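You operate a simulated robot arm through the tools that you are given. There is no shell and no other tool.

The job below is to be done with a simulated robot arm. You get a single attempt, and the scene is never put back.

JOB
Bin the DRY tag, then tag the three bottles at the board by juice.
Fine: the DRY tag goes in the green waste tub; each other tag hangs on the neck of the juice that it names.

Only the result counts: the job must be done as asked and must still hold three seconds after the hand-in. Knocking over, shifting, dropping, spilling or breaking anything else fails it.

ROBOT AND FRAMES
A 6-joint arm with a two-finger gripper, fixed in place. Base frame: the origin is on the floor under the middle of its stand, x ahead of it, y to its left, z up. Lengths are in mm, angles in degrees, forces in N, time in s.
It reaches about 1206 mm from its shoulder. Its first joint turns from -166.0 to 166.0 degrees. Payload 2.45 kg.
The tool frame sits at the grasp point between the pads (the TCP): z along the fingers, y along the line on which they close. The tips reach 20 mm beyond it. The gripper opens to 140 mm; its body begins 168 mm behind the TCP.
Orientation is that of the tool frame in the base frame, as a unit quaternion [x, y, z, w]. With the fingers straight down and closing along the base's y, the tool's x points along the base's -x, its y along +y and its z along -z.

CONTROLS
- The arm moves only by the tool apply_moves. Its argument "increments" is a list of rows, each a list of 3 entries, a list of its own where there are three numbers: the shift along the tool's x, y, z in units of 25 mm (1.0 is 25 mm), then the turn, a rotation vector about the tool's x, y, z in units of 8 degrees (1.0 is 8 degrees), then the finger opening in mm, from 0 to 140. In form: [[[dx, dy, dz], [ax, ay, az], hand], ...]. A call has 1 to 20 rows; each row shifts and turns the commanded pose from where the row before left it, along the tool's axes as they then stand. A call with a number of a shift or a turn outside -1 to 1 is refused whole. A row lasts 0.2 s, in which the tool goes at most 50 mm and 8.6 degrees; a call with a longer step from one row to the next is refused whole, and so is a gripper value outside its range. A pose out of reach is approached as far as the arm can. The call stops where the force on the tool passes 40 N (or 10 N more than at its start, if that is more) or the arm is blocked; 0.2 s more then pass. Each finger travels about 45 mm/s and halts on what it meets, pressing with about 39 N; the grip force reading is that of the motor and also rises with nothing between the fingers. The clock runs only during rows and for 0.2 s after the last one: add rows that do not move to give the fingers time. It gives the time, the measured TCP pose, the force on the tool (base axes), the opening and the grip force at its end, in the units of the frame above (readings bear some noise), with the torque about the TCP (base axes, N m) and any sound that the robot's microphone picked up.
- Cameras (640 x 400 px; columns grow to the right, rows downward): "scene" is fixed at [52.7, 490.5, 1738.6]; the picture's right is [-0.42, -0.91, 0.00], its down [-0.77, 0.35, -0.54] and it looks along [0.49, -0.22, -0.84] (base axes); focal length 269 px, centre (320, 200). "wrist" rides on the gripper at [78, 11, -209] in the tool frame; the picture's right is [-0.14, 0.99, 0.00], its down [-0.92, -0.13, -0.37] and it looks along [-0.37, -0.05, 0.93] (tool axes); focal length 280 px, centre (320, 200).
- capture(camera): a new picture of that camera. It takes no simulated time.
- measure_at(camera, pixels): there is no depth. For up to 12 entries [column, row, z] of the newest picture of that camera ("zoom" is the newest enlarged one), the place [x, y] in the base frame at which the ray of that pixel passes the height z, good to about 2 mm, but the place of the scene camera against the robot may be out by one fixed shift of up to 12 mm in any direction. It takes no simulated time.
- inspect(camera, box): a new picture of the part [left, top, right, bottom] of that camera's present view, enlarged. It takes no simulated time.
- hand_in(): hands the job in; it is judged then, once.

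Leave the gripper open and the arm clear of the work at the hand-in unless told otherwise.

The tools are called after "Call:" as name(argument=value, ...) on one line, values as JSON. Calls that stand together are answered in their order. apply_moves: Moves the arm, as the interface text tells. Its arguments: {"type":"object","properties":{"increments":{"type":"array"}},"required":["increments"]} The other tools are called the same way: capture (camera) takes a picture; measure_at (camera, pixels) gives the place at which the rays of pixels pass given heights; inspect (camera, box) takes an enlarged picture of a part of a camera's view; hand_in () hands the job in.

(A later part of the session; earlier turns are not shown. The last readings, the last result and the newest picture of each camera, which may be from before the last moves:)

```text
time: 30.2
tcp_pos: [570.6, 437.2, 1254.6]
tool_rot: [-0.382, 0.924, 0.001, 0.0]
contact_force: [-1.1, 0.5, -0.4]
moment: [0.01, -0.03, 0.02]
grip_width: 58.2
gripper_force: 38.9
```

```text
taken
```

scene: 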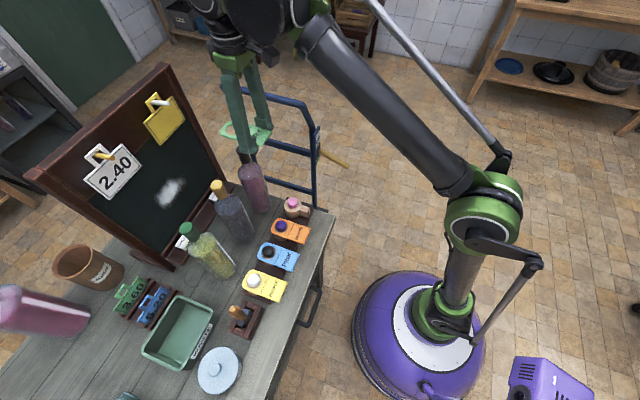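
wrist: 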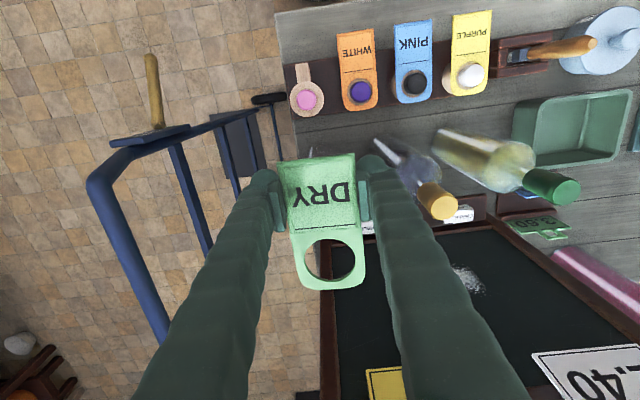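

DRY is free of the bottle, held level. Now I locate the waste tub: enlarge it in both views.

Call:
inspect(camera="wrist", box=[480, 60, 640, 180])

Call:
inspect(camera="scene", box=[130, 280, 230, 380])

```text
3.33 times, centred on (560, 120) of wrist
```

zoom: 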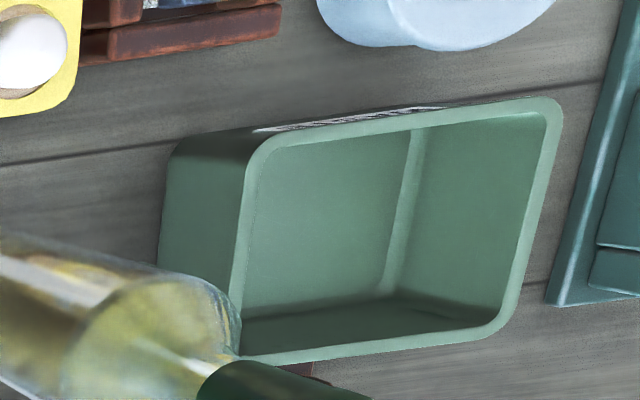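

```text
4.00 times, centred on (180, 330) of scene
```

zoom: 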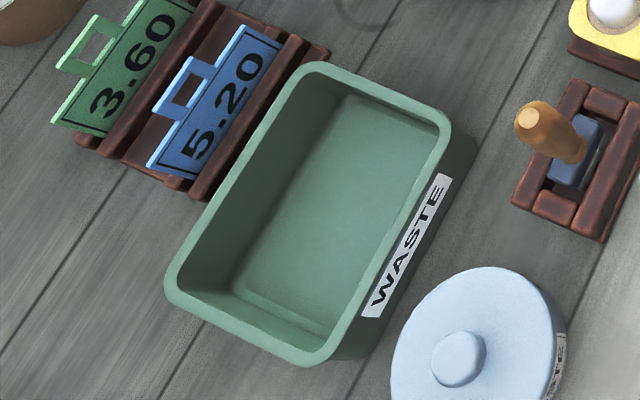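

I measure the tub's rim corners in this scene enlargement at two plausible rim heights, and the full wrist view's corners.

Call:
measure_at(camera="zoom", pixels=[[312, 64, 960], [448, 122, 960], [314, 364, 960], [166, 292, 960], [312, 64, 990], [448, 122, 990], [314, 364, 990], [166, 292, 990], [240, 210, 960], [380, 240, 960]])

Call:
measure_at(camera="wrist", pixels=[[540.5, 102.5, 960], [631, 91.5, 960], [607, 160, 960], [540.5, 102.5, 990], [631, 91.5, 990], [607, 160, 990]])

```text
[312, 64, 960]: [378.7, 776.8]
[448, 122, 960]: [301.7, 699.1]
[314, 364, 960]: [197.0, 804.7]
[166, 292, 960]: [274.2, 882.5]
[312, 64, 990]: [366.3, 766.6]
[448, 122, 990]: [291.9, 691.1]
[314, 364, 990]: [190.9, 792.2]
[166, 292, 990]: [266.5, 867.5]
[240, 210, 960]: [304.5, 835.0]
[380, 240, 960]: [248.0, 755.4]
```

```text
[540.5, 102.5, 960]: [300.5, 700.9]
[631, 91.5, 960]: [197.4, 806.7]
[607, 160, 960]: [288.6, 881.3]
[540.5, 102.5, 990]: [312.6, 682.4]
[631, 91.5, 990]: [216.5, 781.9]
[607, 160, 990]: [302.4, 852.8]
```

Both views agree at rim height z≈960: the tub spans n 708–818, w 281–430. Before bringing the tag there I measure the neighbours (price plates, wooden handle, jar) in the same scene enlargement.

Call:
measure_at(camera="zoom", pixels=[[283, 45, 950], [283, 45, 920], [190, 62, 960], [148, 165, 930], [525, 115, 1000], [525, 115, 960], [458, 350, 980], [475, 290, 950], [330, 50, 905], [195, 195, 905]])

```text
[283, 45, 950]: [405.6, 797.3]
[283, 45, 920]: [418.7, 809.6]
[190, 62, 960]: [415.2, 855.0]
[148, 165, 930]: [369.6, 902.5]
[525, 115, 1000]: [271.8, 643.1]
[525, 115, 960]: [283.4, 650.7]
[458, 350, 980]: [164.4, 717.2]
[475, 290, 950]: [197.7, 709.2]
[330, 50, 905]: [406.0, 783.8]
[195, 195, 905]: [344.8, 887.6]
```

Neighbours leave room (price rack n≥841, handle at n≈650, w≈262). I retract the held tag toward the robot at z≈1255 and travel along the table to the left, well above everything.

Call:
apply_moves(increments=[[[0.9, 0, 0], [0, 0, 0], 50], [[0.9, 0, 0], [0, 0, 0], 50], [[0.9, 0, 0], [0, 0, 0], 50], [[0.9, 0, 0], [0, 0, 0], 50], [[0.9, 0, 0], [0, 0, 0], 50], [[0, 1, 0], [0, 0, 0], 50], [[0, 1, 0], [0, 0, 0], 50], [[0, 1, 0], [0, 0, 0], 50], [[0, 1, 0], [0, 0, 0], 50], [[0, 1, 0], [0, 0, 0], 50], [[0, 1, 0], [0, 0, 0], 50], [[0, 1, 0], [0, 0, 0], 50], [[0, 1, 0], [0, 0, 0], 50], [[0, 1, 0], [0, 0, 0], 50], [[0, 1, 0], [0, 0, 0], 50], [[0, 1, 0], [0, 0, 0], 50], [[0, 1, 0], [0, 0, 0], 50], [[0, 1, 0], [0, 0, 0], 50], [[0, 1, 0], [0, 0, 0], 50]])

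Call:
capture(camera="wrist")

```text
time: 34.2
tcp_pos: [241.9, 604.6, 1255.4]
tool_rot: [-0.383, 0.924, 0.001, 0.001]
contact_force: [-0.5, 0.1, -0.5]
moment: [0.06, 0.06, 0.0]
grip_width: 58.2
gripper_force: 39.2
```

```text
taken
```

wrist: 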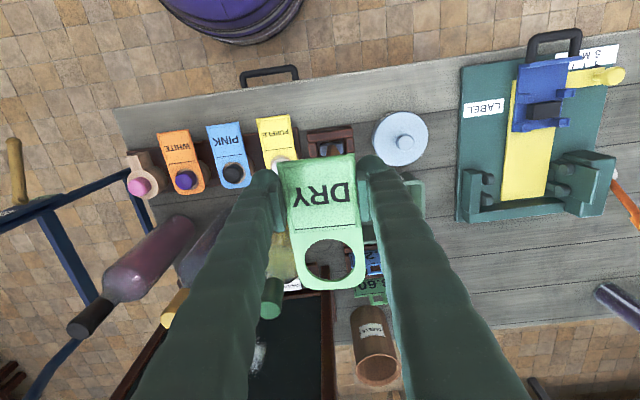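

TCP at n=599, w=256, z=1255 with the tag still held at 39 N. Now I yaw the tool 90° so the tag's long axis matches the tub's long side.

Call:
apply_moves(increments=[[[0, 0, 0], [0, 0, -0.9375], 50], [[0, 0, 0], [0, 0, -0.9375], 50], [[0, 0, 0], [0, 0, -0.9375], 50], [[0, 0, 0], [0, 0, -0.9375], 50], [[0, 0, 0], [0, 0, -0.9375], 50], [[0, 0, 0], [0, 0, -0.9375], 50], [[0, 0, 0], [0, 0, -0.9375], 50], [[0, 0, 0], [0, 0, -0.9375], 50], [[0, 0, 0], [0, 0, -0.9375], 50], [[0, 0, 0], [0, 0, -0.9375], 50], [[0, 0, 0], [0, 0, -0.9375], 50], [[0, 0, 0], [0, 0, -0.9375], 50], [[0, 0, 0], [0, 0, 0], 50]])

Call:
capture(camera="wrist")

Call:
capture(camera="scene")

```text
time: 37.0
tcp_pos: [243.7, 603.9, 1254.3]
tool_rot: [0.924, -0.383, 0.0, -0.001]
contact_force: [-0.2, -0.7, 0.2]
moment: [-0.02, -0.04, -0.01]
grip_width: 58.3
gripper_force: 38.7
```

```text
taken
```

wrist: 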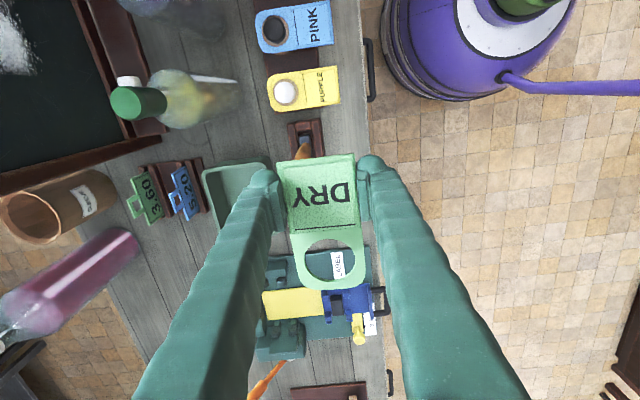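

```text
taken
```

scene: 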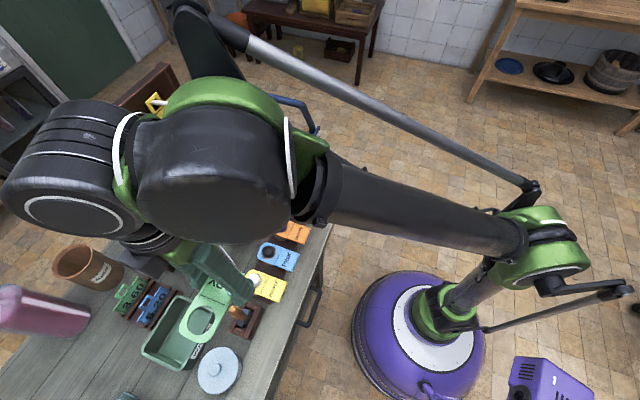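

Yaw done: tool x now points along −w, y along −n. Next I move over the tub (n≈757, w≈343) at height, then pitch so the hole end dips 45° toward the far short wall.

Call:
apply_moves(increments=[[[-0.504, -0.901, 0], [0, 0, 0], 50], [[-0.504, -0.901, 0], [0, 0, 0], 50], [[-0.504, -0.901, 0], [0, 0, 0], 50], [[-0.504, -0.901, 0], [0, 0, 0], 50], [[-0.504, -0.901, 0], [0, 0, 0], 50], [[-0.504, -0.901, 0], [0, 0, 0], 50], [[-0.504, -0.901, 0], [0, 0, 0], 50], [[0, 0, 0], [0, 0.9375, 0], 50], [[0, 0, 0], [0, 0.9375, 0], 50], [[0, 0, 0], [0, 0.9375, 0], 50], [[0, 0, 0], [0, 0.9375, 0], 50], [[0, 0, 0], [0, 0.9375, 0], 50], [[0, 0, 0], [0, 0.9375, 0], 50], [[0, 0, 0], [0, 0, 0], 50]])

Call:
capture(camera="wrist")

Call:
capture(camera="scene")

```text
time: 40.0
tcp_pos: [290.6, 751.4, 1223.0]
tool_rot: [0.856, -0.352, 0.353, 0.138]
contact_force: [-0.3, 0.2, -0.2]
moment: [0.0, 0.02, 0.0]
grip_width: 58.3
gripper_force: 39.2
out of reach, approached as far as the arm can: row 7, 8, 10, 13
```

```text
taken
```

wrist: 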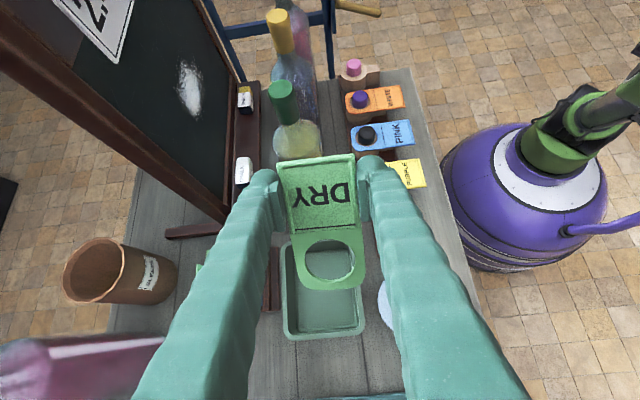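

```text
taken
```

scene: 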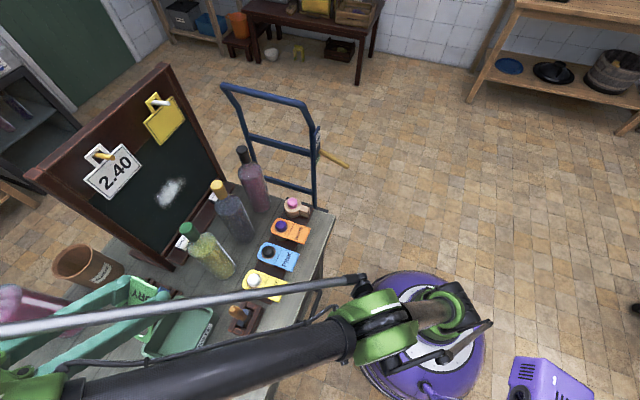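

The arm was at its reach limit up high: TCP n=737, w=326, z=1223 instead of 757/343/1254, tag still held, pitched ~45°. Going down brings it within reach, so I lower 100 mm and re-read.

Call:
apply_moves(increments=[[[-0.707, 0, 0.707], [0, 0, 0], 50], [[-0.707, 0, 0.707], [0, 0, 0], 50], [[-0.707, 0, 0.707], [0, 0, 0], 50], [[-0.707, 0, 0.707], [0, 0, 0], 50], [[0, 0, 0], [0, 0, 0], 50]])

Call:
capture(camera="wrist")

Call:
capture(camera="scene")

```text
time: 41.2
tcp_pos: [297.6, 749.9, 1122.6]
tool_rot: [0.855, -0.353, 0.352, 0.14]
contact_force: [0.0, -0.2, -0.4]
moment: [0.01, 0.01, 0.01]
grip_width: 58.4
gripper_force: 38.9
out of reach, approached as far as the arm can: row 1
```

```text
taken
```

wrist: 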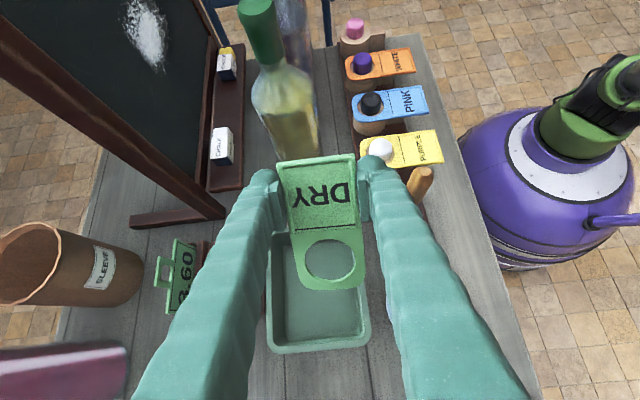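

```text
taken
```

scene: 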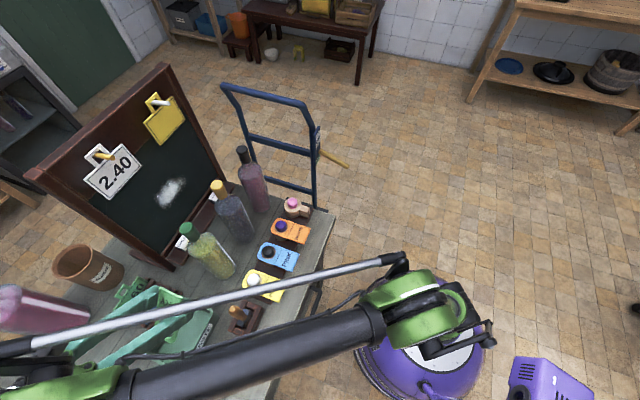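

Now reachable: n=741, w=320, z=1123. I check the tub's rim corners in this wrist view at z=960.

Call:
inspect(camera="wrist", box=[240, 150, 400, 370])

Call:
measure_at(camera="wrist", pixels=[[270, 352, 960], [370, 345, 960], [266, 236, 960], [361, 230, 960]])

```text
1.82 times, centred on (320, 260) of wrist
```

zoom: 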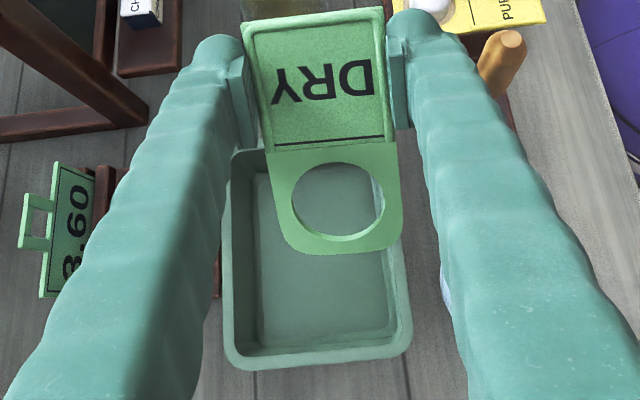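

```text
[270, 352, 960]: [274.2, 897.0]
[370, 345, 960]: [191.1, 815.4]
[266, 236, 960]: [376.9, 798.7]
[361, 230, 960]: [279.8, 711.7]
```

This steeper view refines the tub: rim z≈954, w≈287–436, n≈710–820. I shift 29 mm left along w and 19 mm along n, then lower until the hole end is well below the rim while the fingertips stay just above it (TCP z≈990).

Call:
apply_moves(increments=[[[-0.415, -0.38, -0.405], [0, 0, 0], 50], [[-0.415, -0.38, -0.405], [0, 0, 0], 50], [[-0.62, 0, 0.63], [0, 0, 0], 50], [[-0.62, 0, 0.63], [0, 0, 0], 50], [[-0.62, 0, 0.63], [0, 0, 0], 50], [[-0.62, 0, 0.63], [0, 0, 0], 50], [[0, 0, 0], [0, 0, 0], 50]])

Call:
inspect(camera="wrist", box=[200, 120, 440, 380])

Call:
inspect(camera="scene", box=[80, 240, 260, 400])

```text
time: 42.8
tcp_pos: [302.5, 784.4, 1034.6]
tool_rot: [0.856, -0.353, 0.352, 0.141]
contact_force: [0.2, 0.1, 0.7]
moment: [0.02, 0.03, -0.01]
grip_width: 58.3
gripper_force: 38.7
out of reach, approached as far as the arm can: row 1, 2, 4
```

```text
1.54 times, centred on (320, 250) of wrist
```

zoom: 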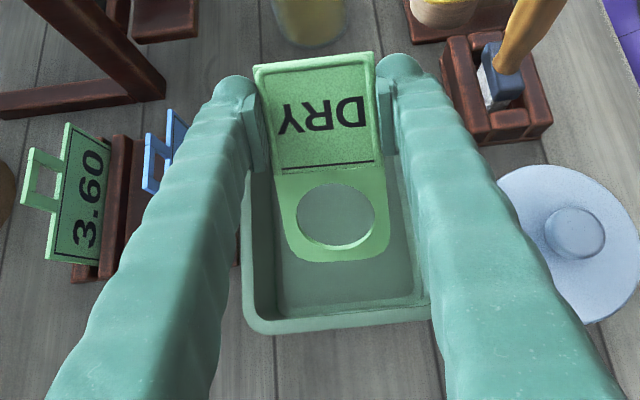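

```text
2.50 times, centred on (170, 320) of scene
```

zoom: 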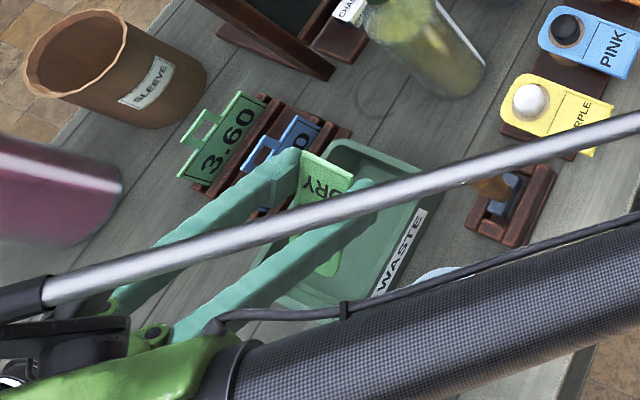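

TCP n=769, w=341, z=1035; the tag's hole end points into the tub. I lower the last ~46 mm, with small corrections (n −8, w +8) to stay clear of the blue 5.20 plate.

Call:
apply_moves(increments=[[[-0.228, 0.32, -0.224], [0, 0, 0], 50], [[-0.436, 0, 0.443], [0, 0, 0], 50], [[-0.436, 0, 0.443], [0, 0, 0], 50], [[-0.436, 0, 0.443], [0, 0, 0], 50], [[0, 0, 0], [0, 0, 0], 50]])

Call:
inspect(camera="wrist", box=[200, 120, 440, 380])

Call:
inspect(camera="scene", box=[80, 240, 260, 400])

```text
time: 44.0
tcp_pos: [301.7, 783.2, 988.0]
tool_rot: [0.855, -0.353, 0.353, 0.141]
contact_force: [0.6, 0.6, -0.2]
moment: [0.02, -0.02, 0.0]
grip_width: 57.6
gripper_force: 38.8
out of reach, approached as far as the arm can: row 1, 2
```

```text
1.54 times, centred on (320, 250) of wrist
```

zoom: 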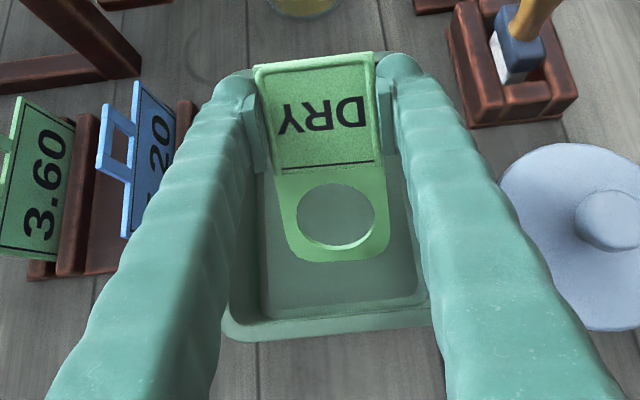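

```text
2.50 times, centred on (170, 320) of scene
```

zoom: 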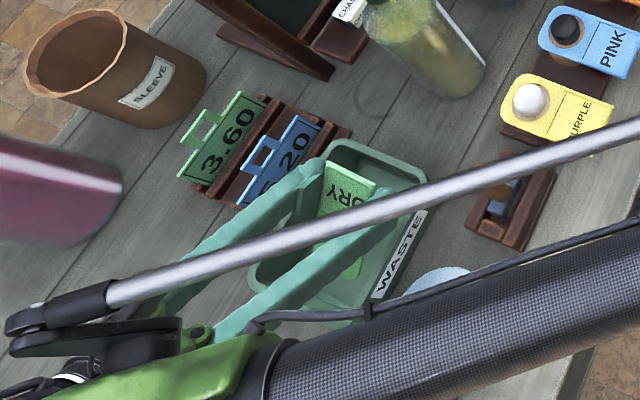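

Hole end is at about w=405, z≈924, well inside the tub; tips about 8 mm above the rim. I nudge 7 mm toward the robot, then open to 72 mm to release.

Call:
apply_moves(increments=[[[0, 0.14, 0], [0, 0, 0], 50], [[0, 0.14, 0], [0, 0, 0], 50], [[0, 0, 0], [0, 0, 0], 64], [[0, 0, 0], [0, 0, 0], 70], [[0, 0, 0], [0, 0, 0], 72], [[0, 0, 0], [0, 0, 0], 72], [[0, 0, 0], [0, 0, 0], 72]])

Call:
capture(camera="wrist")

Call:
inspect(camera="scene", box=[80, 240, 260, 400])

```text
time: 45.6
tcp_pos: [302.7, 777.3, 987.0]
tool_rot: [0.855, -0.353, 0.352, 0.141]
contact_force: [-0.6, 0.6, 0.0]
moment: [0.0, -0.02, -0.02]
grip_width: 71.9
gripper_force: 0.0
out of reach, approached as far as the arm can: row 1
```

```text
taken
```

wrist: 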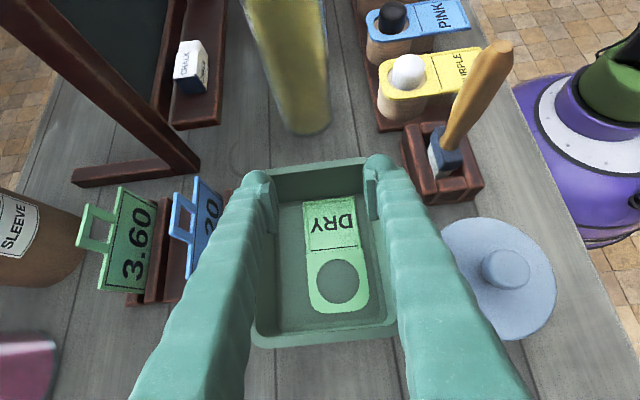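

```text
2.50 times, centred on (170, 320) of scene
```

zoom: 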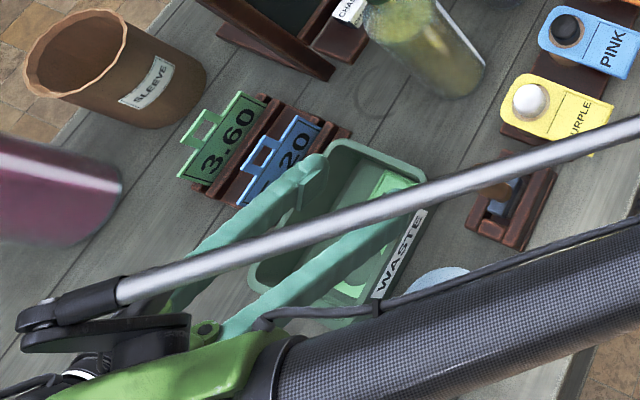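

DRY lies flat inside the tub. I raise straight up 50 mm, then up while moving back toward the robot.

Call:
apply_moves(increments=[[[0.7, 0, -0.713], [0, 0, 0], 72], [[0.7, 0, -0.713], [0, 0, 0], 72], [[0.7, 0.3, -0.713], [0, 0, 0], 72], [[0.7, 0.6, -0.713], [0, 0, 0], 72], [[0.7, 0.6, -0.713], [0, 0, 0], 72], [[0.7, 0.8, -0.713], [0, 0, 0], 72], [[0.5, 0.8, -0.5], [0, 0, 0], 72]])

Call:
capture(camera="wrist")

Call:
capture(camera="scene")

```text
time: 47.2
tcp_pos: [275.0, 721.8, 1156.4]
tool_rot: [0.857, -0.352, 0.351, 0.136]
contact_force: [1.0, 0.2, 0.3]
moment: [-0.09, 0.02, -0.04]
grip_width: 72.0
gripper_force: 0.1
out of reach, approached as far as the arm can: row 3, 4, 5, 6, 7
```

```text
taken
```

wrist: 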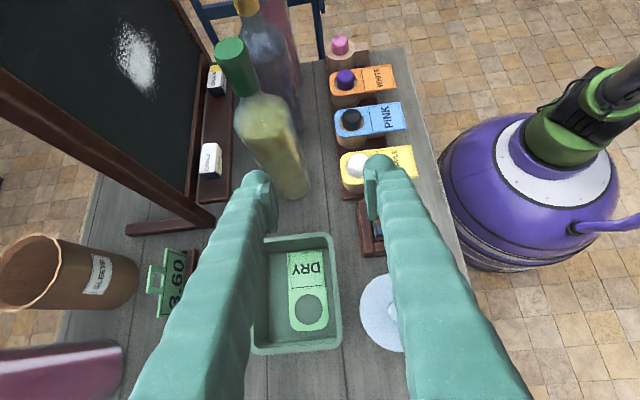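

```text
taken
```

scene: 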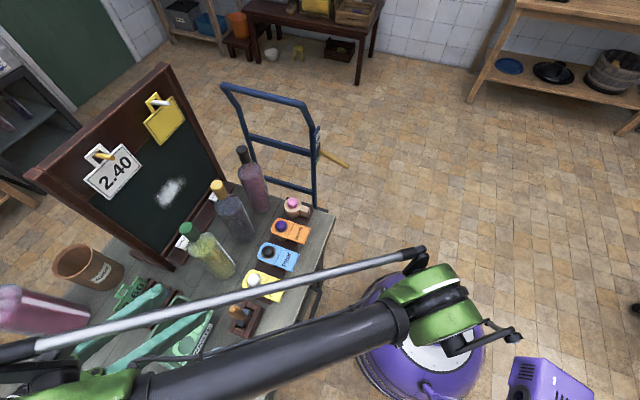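

DRY is binned. Now I back away toward the robot over the open table front, then undo the pitch and part of the yaw.

Call:
apply_moves(increments=[[[0, 0.8, 0], [0, 0, 0], 90], [[0, 0.9, 0], [0, -0.9, 0], 100], [[0, 1, 0], [0, -0.9, 0], 120], [[0, 1, 0], [0, -0.9, 0], 140], [[0, 1, 0], [0, -0.95, 0], 140], [[0, 1, 0], [0, -0.95, 0], 140], [[0, 1, 0], [0, -0.95, 0], 140], [[0, 0.9, 0], [0, 0, 0.9375], 140], [[0, 0, 0], [0, 0, 0.9375], 140], [[0, 0, 0], [0, 0, 0.9375], 140], [[0, 0, 0], [0, 0, 0.9375], 140], [[0, 0, 0], [0, 0, 0.9375], 140], [[0, 0, 0], [0, 0, 0.9375], 140], [[0, 0, 0], [0, 0, 0.9375], 140], [[0, 0, 0], [0, 0, 0.9375], 140], [[0, 0, 0], [0, 0, 0.9375], 140], [[0, 0, 0], [0, 0, 0.9375], 140], [[0, 0, 0], [0, 0, 0.9375], 140], [[0, 0, 0], [0, 0, 0.9375], 140]])

Call:
capture(camera="wrist")

Call:
capture(camera="scene")

```text
time: 51.2
tcp_pos: [150.6, 584.2, 1155.2]
tool_rot: [-0.382, 0.924, -0.005, 0.003]
contact_force: [-0.6, 0.2, 0.3]
moment: [-0.02, 0.0, -0.01]
grip_width: 139.9
gripper_force: 0.0
out of reach, approached as far as the arm can: row 1
```

```text
taken
```

wrist: 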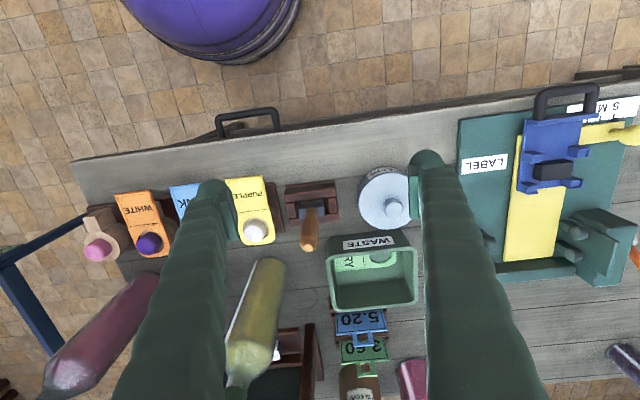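

```text
taken
```

scene: 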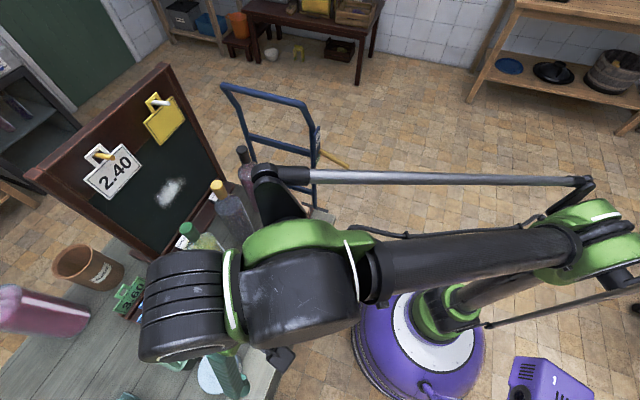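

TCP at n=520, w=307, z=1155, fingers down. I move along the table to above the PINK tag (w≈80) for measurement.

Call:
apply_moves(increments=[[[0, -0.904, 0], [0, 0, 0], 140], [[0, -0.904, 0], [0, 0, 0], 140], [[0, -0.904, 0], [0, 0, 0], 140], [[0, -0.904, 0], [0, 0, 0], 140], [[0, -0.904, 0], [0, 0, 0], 140], [[0, -0.904, 0], [0, 0, 0], 140], [[0, -0.904, 0], [0, 0, 0], 140], [[0, -0.904, 0], [0, 0, 0], 140], [[0, -0.904, 0], [0, 0, 0], 140], [[0, -0.904, 0], [0, 0, 0], 140], [[0, 0, 0], [0, 0, 0], 140]])

Call:
inspect(camera="wrist", box=[190, 110, 430, 270])

```text
time: 53.6
tcp_pos: [311.0, 424.3, 1158.3]
tool_rot: [-0.383, 0.924, -0.004, 0.003]
contact_force: [0.2, 0.3, 0.8]
moment: [-0.02, 0.0, 0.0]
grip_width: 139.9
gripper_force: 0.0
```

```text
2.50 times, centred on (310, 190) of wrist
```

zoom: 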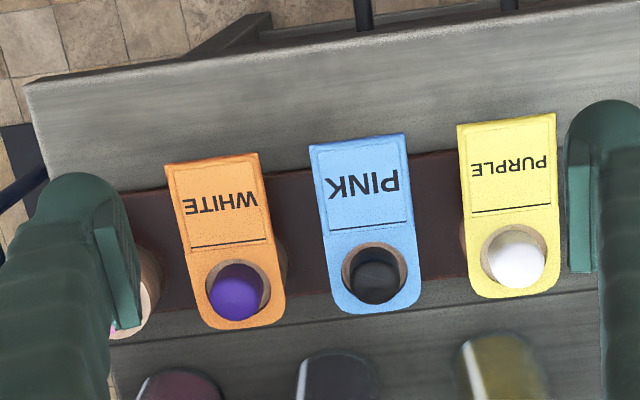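

I measure key points of the three tags, knobs, slab edge and table edge in this overhead enlargement at two heights each.

Call:
measure_at(camera="zoom", pixels=[[309, 147, 900], [309, 147, 940], [404, 134, 900], [404, 134, 940], [370, 226, 900], [370, 226, 940], [375, 290, 950], [375, 290, 980], [294, 171, 890], [294, 171, 920], [320, 46, 880], [320, 46, 910]])

Call:
measure_at(camera="zoom", pixels=[[165, 166, 900], [165, 166, 940], [258, 153, 900], [258, 153, 940], [458, 126, 900], [458, 126, 940], [555, 113, 900], [555, 113, 940], [237, 305, 950], [515, 275, 950], [229, 244, 940], [512, 211, 940]])

```text
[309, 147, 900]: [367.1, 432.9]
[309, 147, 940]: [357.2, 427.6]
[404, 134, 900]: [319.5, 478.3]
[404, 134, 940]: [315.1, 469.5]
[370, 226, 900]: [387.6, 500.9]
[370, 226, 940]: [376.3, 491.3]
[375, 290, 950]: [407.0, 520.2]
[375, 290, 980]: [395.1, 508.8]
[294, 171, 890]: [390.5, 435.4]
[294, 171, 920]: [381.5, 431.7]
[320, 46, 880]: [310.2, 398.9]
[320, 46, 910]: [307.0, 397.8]
```

```text
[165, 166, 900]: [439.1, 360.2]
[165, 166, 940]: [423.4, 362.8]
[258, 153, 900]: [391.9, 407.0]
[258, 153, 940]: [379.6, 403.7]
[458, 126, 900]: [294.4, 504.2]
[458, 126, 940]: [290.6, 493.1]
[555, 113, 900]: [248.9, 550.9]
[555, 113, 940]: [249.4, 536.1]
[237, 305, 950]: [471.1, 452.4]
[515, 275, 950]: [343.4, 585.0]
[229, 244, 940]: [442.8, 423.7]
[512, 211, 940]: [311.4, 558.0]
```

Overhead rays recorded (tag width implies tag z≈930–936; table edge n≈500). Now a low front view: back 50, down 148, pitch forward 62°, staying short of the table edge.

Call:
apply_moves(increments=[[[0.333, 0, 0.987], [0, 0, 0], 140], [[0.333, 0, 0.987], [0, 0, 0], 140], [[0.333, 0, 0.987], [0, 0, 0], 140], [[0.333, 0, 0.987], [0, 0, 0], 140], [[0.333, 0, 0.987], [0, 0, 0], 140], [[0.333, 0, 0.987], [0, 0, 0], 140], [[0, 0, 0], [0, -0.97, 0], 140], [[0, 0, 0], [0, -0.97, 0], 140], [[0, 0, 0], [0, -0.97, 0], 140], [[0, 0, 0], [0, -0.97, 0], 140], [[0, 0, 0], [0, -0.97, 0], 140], [[0, 0, 0], [0, -0.97, 0], 140], [[0, 0, 0], [0, -0.97, 0], 140], [[0, 0, 0], [0, -0.97, 0], 140], [[0, 0, 0], [0, 0, 0], 140]])

Call:
capture(camera="wrist")

Call:
inspect(camera="wrist", box=[200, 20, 440, 160])

```text
time: 56.8
tcp_pos: [276.6, 389.0, 1010.6]
tool_rot: [-0.329, 0.79, 0.193, 0.48]
contact_force: [1.1, -0.2, 0.4]
moment: [0.03, 0.0, 0.01]
grip_width: 140.0
gripper_force: 0.0
```

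```text
taken
```

wrist: 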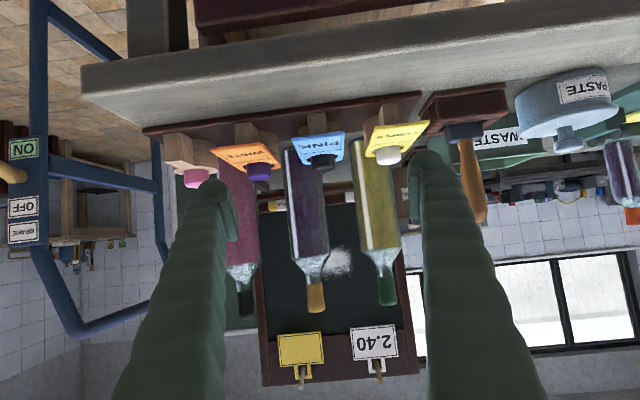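

```text
2.67 times, centred on (320, 90) of wrist
```

zoom: 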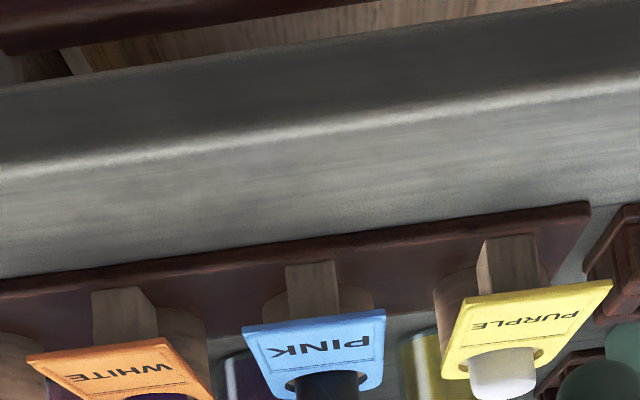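

The front view shows table edge, slab, block and tag edges. I measure them here to triangulate heights.

Call:
measure_at(camera="zoom", pixels=[[243, 328, 920], [243, 328, 940], [385, 310, 920], [385, 310, 940], [320, 128, 880], [320, 128, 910], [294, 247, 880], [294, 247, 900], [310, 263, 890], [310, 263, 910], [318, 366, 930], [318, 366, 950]])

Call:
inspect(camera="wrist", box=[270, 80, 370, 190])

```text
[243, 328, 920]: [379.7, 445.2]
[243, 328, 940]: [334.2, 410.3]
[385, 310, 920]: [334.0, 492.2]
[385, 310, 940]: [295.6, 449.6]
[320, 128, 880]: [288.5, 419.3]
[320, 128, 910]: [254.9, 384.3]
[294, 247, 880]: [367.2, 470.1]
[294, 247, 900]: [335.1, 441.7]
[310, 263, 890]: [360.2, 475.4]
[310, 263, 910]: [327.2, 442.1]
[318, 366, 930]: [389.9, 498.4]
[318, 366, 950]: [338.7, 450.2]
```

```text
3.64 times, centred on (320, 135) of wrist
```

zoom: 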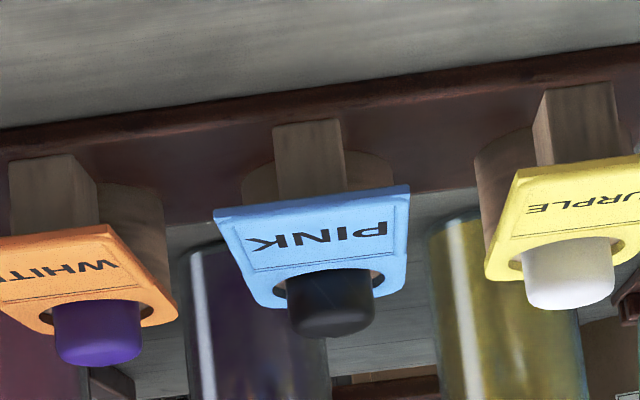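

Triangulated: table top z≈880, PINK tag's lower face z≈929 with front edge n≈558, block/slab front n≈586 — so the flap overhangs ~28 mm with ~49 mm free height below. I'll grip flaps by thickness from the front. First, measure the caps in this low view.

Call:
inspect(camera="wrist", box=[220, 230, 420, 330])

```text
3.20 times, centred on (320, 280) of wrist
```

zoom: 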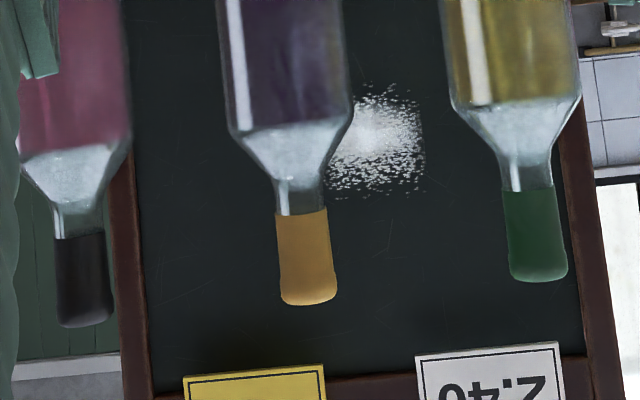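

Juices are clear here: rosy pink (black cap), purple (gold cap), pale white (green cap). I measure the cap tops and cap bottoms' rays in this view.

Call:
measure_at(camera="zoom", pixels=[[85, 323, 1150], [85, 323, 1180], [308, 303, 1150], [308, 303, 1180], [538, 280, 1150], [538, 280, 1180], [80, 237, 1120], [302, 213, 1120], [530, 190, 1120], [66, 200, 1100], [293, 180, 1100], [520, 155, 1100]])

```text
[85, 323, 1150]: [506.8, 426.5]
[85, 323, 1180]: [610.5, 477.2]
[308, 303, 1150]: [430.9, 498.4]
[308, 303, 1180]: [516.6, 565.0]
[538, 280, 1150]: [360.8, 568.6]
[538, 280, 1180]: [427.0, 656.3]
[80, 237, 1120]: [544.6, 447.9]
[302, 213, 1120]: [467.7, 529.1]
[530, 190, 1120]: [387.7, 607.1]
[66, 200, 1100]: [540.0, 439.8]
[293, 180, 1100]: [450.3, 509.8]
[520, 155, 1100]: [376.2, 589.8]
```

Cap tops sit at z≈1178, cap bottoms ≈1131, all bottles near n≈770, w≈−96, 33, 163. I cross-check with the scene camera (it has only a fixed shift, which the black cap calibrates).

Call:
inspect(camera="scene", box=[160, 130, 280, 250])

```text
3.33 times, centred on (220, 190) of scene
```

zoom: 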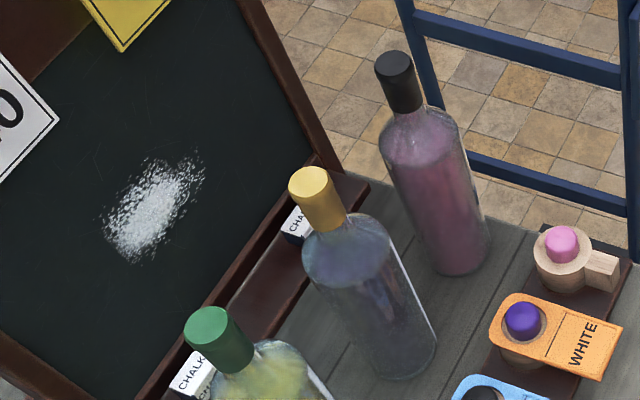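

Call:
measure_at(camera="zoom", pixels=[[394, 64, 1179], [308, 181, 1179], [206, 326, 1179], [523, 320, 955], [562, 242, 955]])

```text
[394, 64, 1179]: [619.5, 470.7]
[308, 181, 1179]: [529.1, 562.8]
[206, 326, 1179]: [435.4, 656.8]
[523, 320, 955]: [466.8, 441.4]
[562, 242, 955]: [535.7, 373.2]
```

Scene relative positions agree: bottle axes at n≈775, w≈−95.5, 33, 165. Now I roll the gripper 90° about its axis (fingers one above the other) and pitch up to horizontal, with fingers closing to 40 mm, staying short of the table edge.

Call:
apply_moves(increments=[[[0, 0, 0], [0, 0, 0.9375], 120], [[0, 0, 0], [0, 0, 0.9375], 105], [[0, 0, 0], [0, 0, 0.9375], 90], [[0, 0, 0], [0, 0, 0.9375], 75], [[0, 0, 0], [0, 0, 0.9375], 60], [[0, 0, 0], [0, 0, 0.9375], 45], [[0, 0, 0], [0, 0, 0.9375], 40], [[0, 0, 0], [0, 0, 0.9375], 40], [[0, 0, 0], [0, 0, 0.9375], 40], [[0, 0, 0], [0, 0, 0.9375], 40], [[0, 0, 0], [0, 0, 0.9375], 40], [[0, 0, 0], [0, 0, 0.9375], 40], [[0, 0, 0], [-0.866, 0, 0], 40], [[0, 0, 0], [-0.866, 0, 0], 40], [[0, 0, 0], [-0.866, 0, 0], 40], [[0, 0, 0], [-0.866, 0, 0], 40], [[0, 0, 0], [0, 0, 0], 40]])

Call:
capture(camera="wrist")

Call:
capture(camera="scene")

```text
time: 60.4
tcp_pos: [282.1, 386.8, 1010.1]
tool_rot: [0.272, 0.681, 0.627, 0.265]
contact_force: [0.3, 0.3, -0.2]
moment: [0.01, 0.01, -0.01]
grip_width: 40.2
gripper_force: 0.0
out of reach, approached as far as the arm can: row 16
```

```text
taken
```

wrist: 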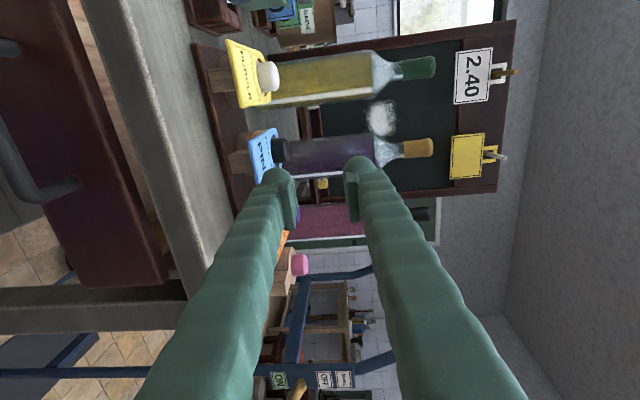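

```text
taken
```

scene: 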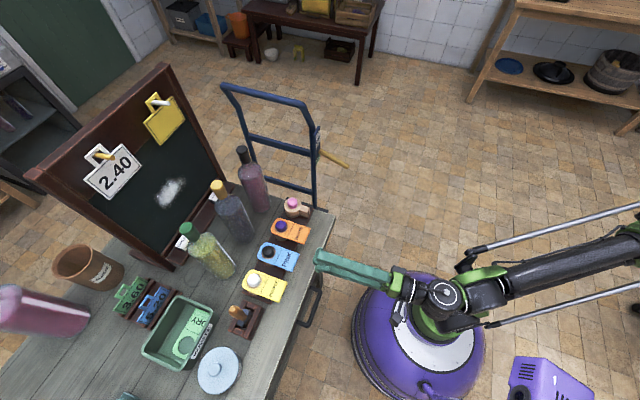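

The gripper is nearly horizontal (nose ~4° down; row 16 hit a reach limit because it was close to the base). I move forward/down toward the PINK tag front (n≈525, z≈945), correct the small tilt and set opening to 26.

Call:
apply_moves(increments=[[[0.07, -0.62, 0.57], [0, 0, 0], 34], [[0.07, -0.62, 0.57], [0, 0, 0], 28], [[0.07, -0.62, 0.57], [0, 0, 0], 26], [[0.07, -0.62, 0.57], [0, 0, 0], 26], [[0, 0, 0], [-0.54, 0, 0.144], 26], [[0, 0, 0], [0, 0, 0], 26]])

Call:
capture(camera="wrist")

Call:
inspect(camera="scene", box=[220, 200, 360, 320])

```text
time: 61.8
tcp_pos: [320.5, 426.5, 943.6]
tool_rot: [0.268, 0.674, 0.634, 0.266]
contact_force: [0.9, -0.7, 0.3]
moment: [-0.01, 0.01, -0.01]
grip_width: 26.1
gripper_force: 0.0
out of reach, approached as far as the arm can: row 5
```

```text
taken
```

wrist: 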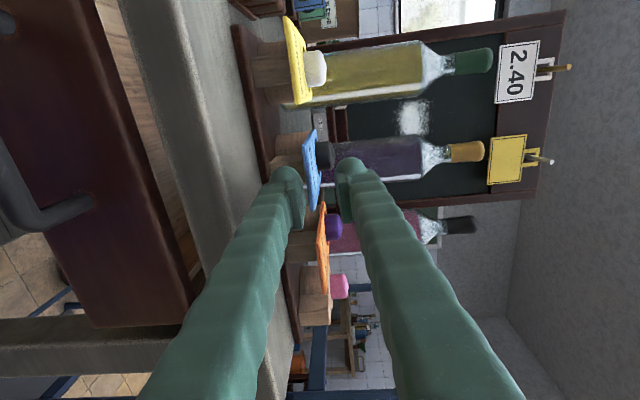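

```text
3.33 times, centred on (290, 260) of scene
```

zoom: 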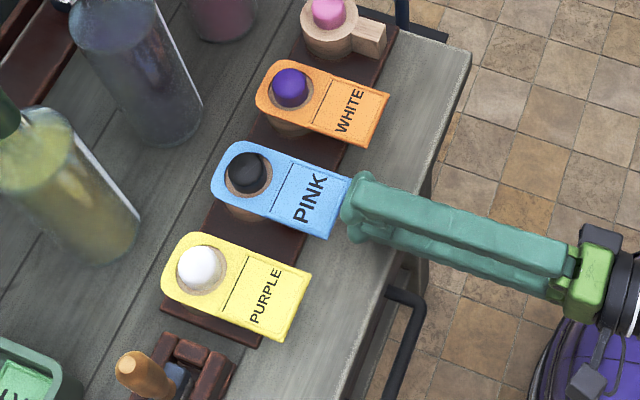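

TCP n=528, w=75, z=944, nose 3° down, tag edge visible between the two fingers. I shift +4.5 mm in w and −6 in z, try the last bit of levelling, and check alignment before advancing.

Call:
apply_moves(increments=[[[0.18, -0.25, 0.2], [-0.2, 0, 0.07], 26], [[0, 0, 0], [-0.2, 0, 0.07], 26], [[0, 0, 0], [0, 0, 0], 26]])

Call:
inspect(camera="wrist", box=[240, 110, 400, 230])

Call:
inspect(camera="scene", box=[240, 220, 340, 300])

```text
time: 62.6
tcp_pos: [326.5, 430.0, 938.1]
tool_rot: [0.266, 0.673, 0.637, 0.264]
contact_force: [-0.2, -0.3, -0.2]
moment: [0.01, 0.01, 0.03]
grip_width: 25.8
gripper_force: 0.1
out of reach, approached as far as the arm can: row 1, 2
```

```text
3.33 times, centred on (320, 170) of wrist
```

zoom: 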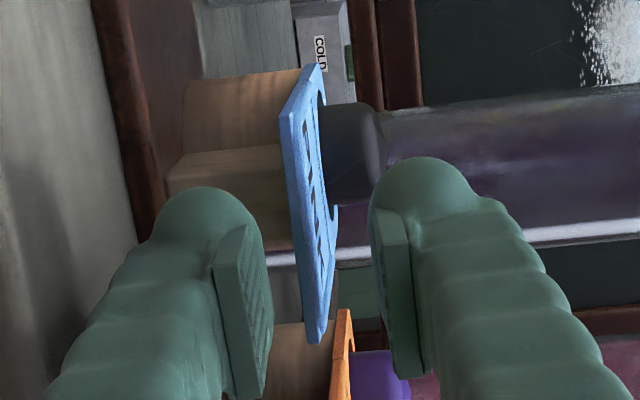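

```text
5.00 times, centred on (290, 260) of scene
```

zoom: 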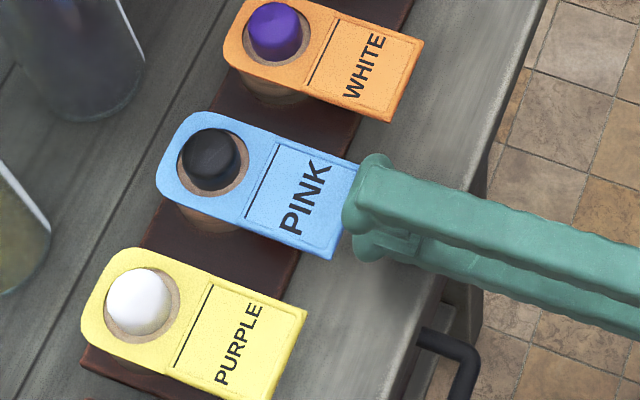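

The flap is between lower (left) and upper (right) finger; TCP n=535, w=73, z=938, which is fine for a thickness grip (tag centre w≈79.5). I advance 25 mm so the tips overlap the flap by ~22 mm, stopping before the block.

Call:
apply_moves(increments=[[[0, 0, 0.5], [0, 0, 0], 26], [[0, 0, 0.5], [0, 0, 0], 26], [[0, 0, 0], [0, 0, 0], 26]])

Call:
inspect(camera="wrist", box=[240, 110, 400, 230])

Call:
inspect(camera="scene", box=[240, 220, 340, 300])

```text
time: 63.4
tcp_pos: [344.4, 448.0, 936.5]
tool_rot: [0.266, 0.674, 0.637, 0.264]
contact_force: [-0.6, -0.6, -0.7]
moment: [-0.02, 0.02, 0.0]
grip_width: 26.0
gripper_force: 0.1
```

```text
3.33 times, centred on (320, 170) of wrist
```

zoom: 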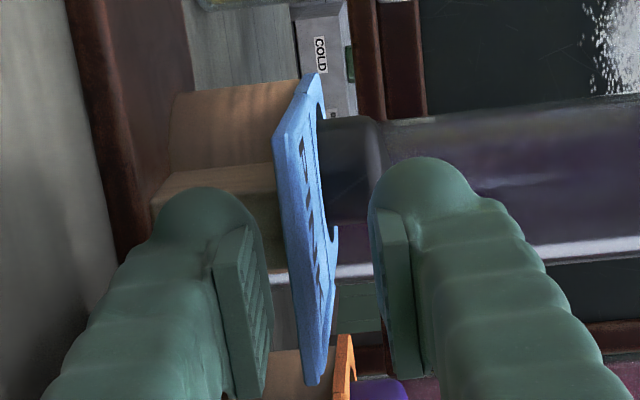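

```text
5.00 times, centred on (290, 260) of scene
```

zoom: 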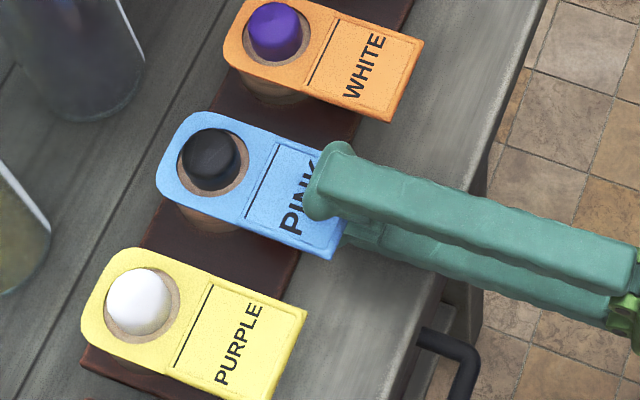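

Tips overlap the flap by ~22 mm (TCP n=560, z=936.5). I close slowly onto the flap's thickness.

Call:
apply_moves(increments=[[[0, 0, 0], [0, 0, 0], 20], [[0, 0, 0], [0, 0, 0], 14], [[0, 0, 0], [0, 0, 0], 9], [[0, 0, 0], [0, 0, 0], 5], [[0, 0, 0], [0, 0, 0], 1], [[0, 0, 0], [0, 0, 0], 1]])

Call:
inspect(camera="wrist", box=[240, 110, 400, 230])

Call:
inspect(camera="scene", box=[240, 220, 340, 300])

```text
time: 64.8
tcp_pos: [345.7, 448.8, 935.6]
tool_rot: [0.265, 0.674, 0.637, 0.264]
contact_force: [-0.3, -0.3, -0.3]
moment: [0.01, 0.0, 0.0]
grip_width: 6.0
gripper_force: 30.7
```

```text
3.33 times, centred on (320, 170) of wrist
```

zoom: 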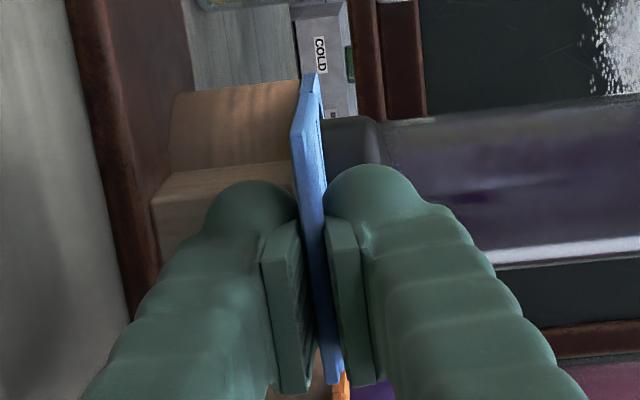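

```text
5.00 times, centred on (290, 260) of scene
```

zoom: 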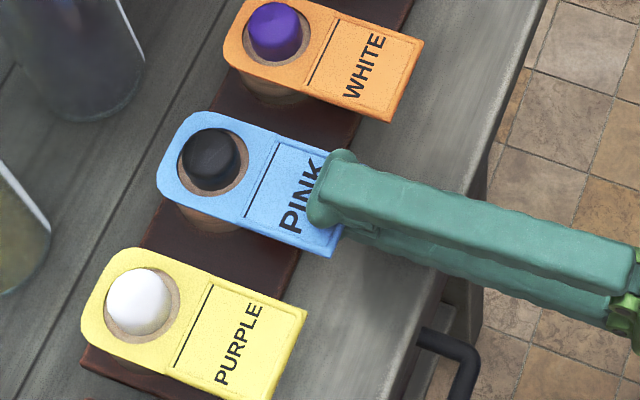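

Gripped: 6 mm thick, force rising to ~31 N, no load on the rack. I lift straight up 30 mm, watching forces.

Call:
apply_moves(increments=[[[0, 0, 0], [0, 0, 0], 0], [[-0.006, 0.3, -0.014], [0, 0, 0], 0], [[-0.008, 0.4, -0.019], [0, 0, 0], 0], [[-0.01, 0.5, -0.024], [0, 0, 0], 0], [[0, 0, 0], [0, 0, 0], 0]])

Call:
inspect(camera="scene", box=[240, 220, 340, 300])

Call:
inspect(camera="wrist", box=[240, 110, 400, 230])

```text
time: 66.0
tcp_pos: [343.5, 448.1, 965.7]
tool_rot: [0.266, 0.674, 0.637, 0.264]
contact_force: [-0.1, -0.2, 0.1]
moment: [-0.01, -0.01, 0.01]
grip_width: 6.1
gripper_force: 30.5
```

```text
5.00 times, centred on (290, 260) of scene
```

zoom: 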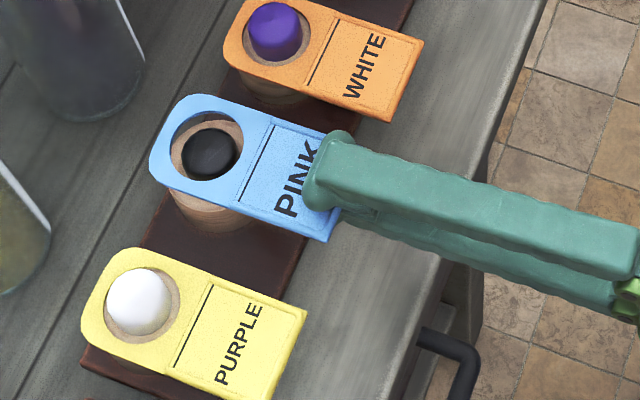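

```text
3.33 times, centred on (320, 170) of wrist
```

zoom: 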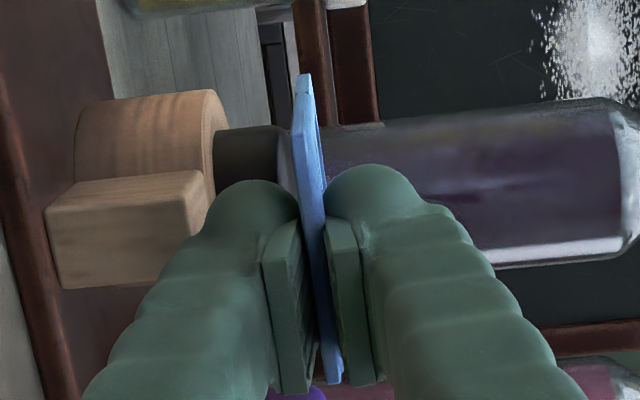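

PINK is clear of its knob, moments near zero. I raise it vertically to about z=1225 in free space in front of the bottles.

Call:
apply_moves(increments=[[[-0.018, 0.944, -0.045], [0, 0, 0], 0], [[-0.018, 0.944, -0.045], [0, 0, 0], 0], [[-0.018, 0.944, -0.045], [0, 0, 0], 0], [[-0.018, 0.944, -0.045], [0, 0, 0], 0], [[-0.018, 0.944, -0.045], [0, 0, 0], 0], [[-0.018, 0.944, -0.045], [0, 0, 0], 0], [[-0.018, 0.944, -0.045], [0, 0, 0], 0], [[-0.018, 0.944, -0.045], [0, 0, 0], 0], [[-0.018, 0.944, -0.045], [0, 0, 0], 0], [[-0.018, 0.944, -0.045], [0, 0, 0], 0], [[-0.018, 0.944, -0.045], [0, 0, 0], 0]])

Call:
capture(camera="scene")

Call:
capture(camera="wrist")

```text
time: 68.4
tcp_pos: [344.9, 450.0, 1225.9]
tool_rot: [0.265, 0.673, 0.637, 0.264]
contact_force: [1.4, -0.1, 0.0]
moment: [-0.01, 0.02, 0.02]
grip_width: 6.2
gripper_force: 29.8
```

```text
taken
```

scene: 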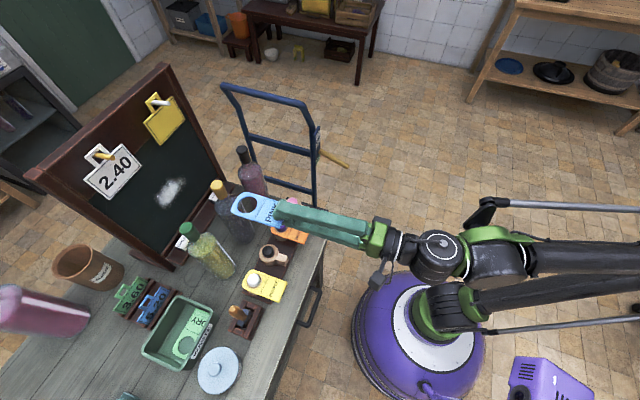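

```text
taken
```

wrist: 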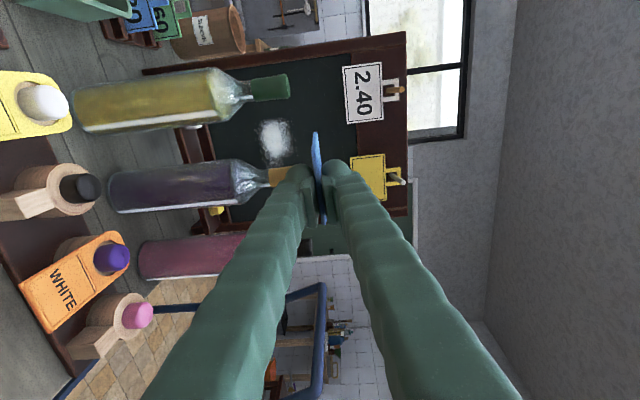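

PINK is at z≈1226. I enlarge the scene view to measure where the hole centre sits relative to the TCP.

Call:
inspect(camera="scene", box=[200, 160, 320, 260])

```text
4.00 times, centred on (260, 210) of scene
```

zoom: 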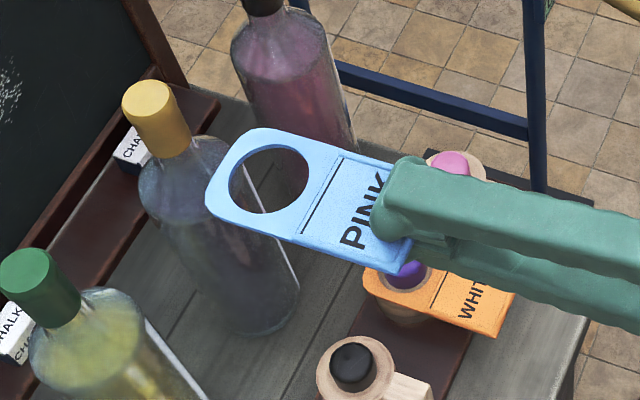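

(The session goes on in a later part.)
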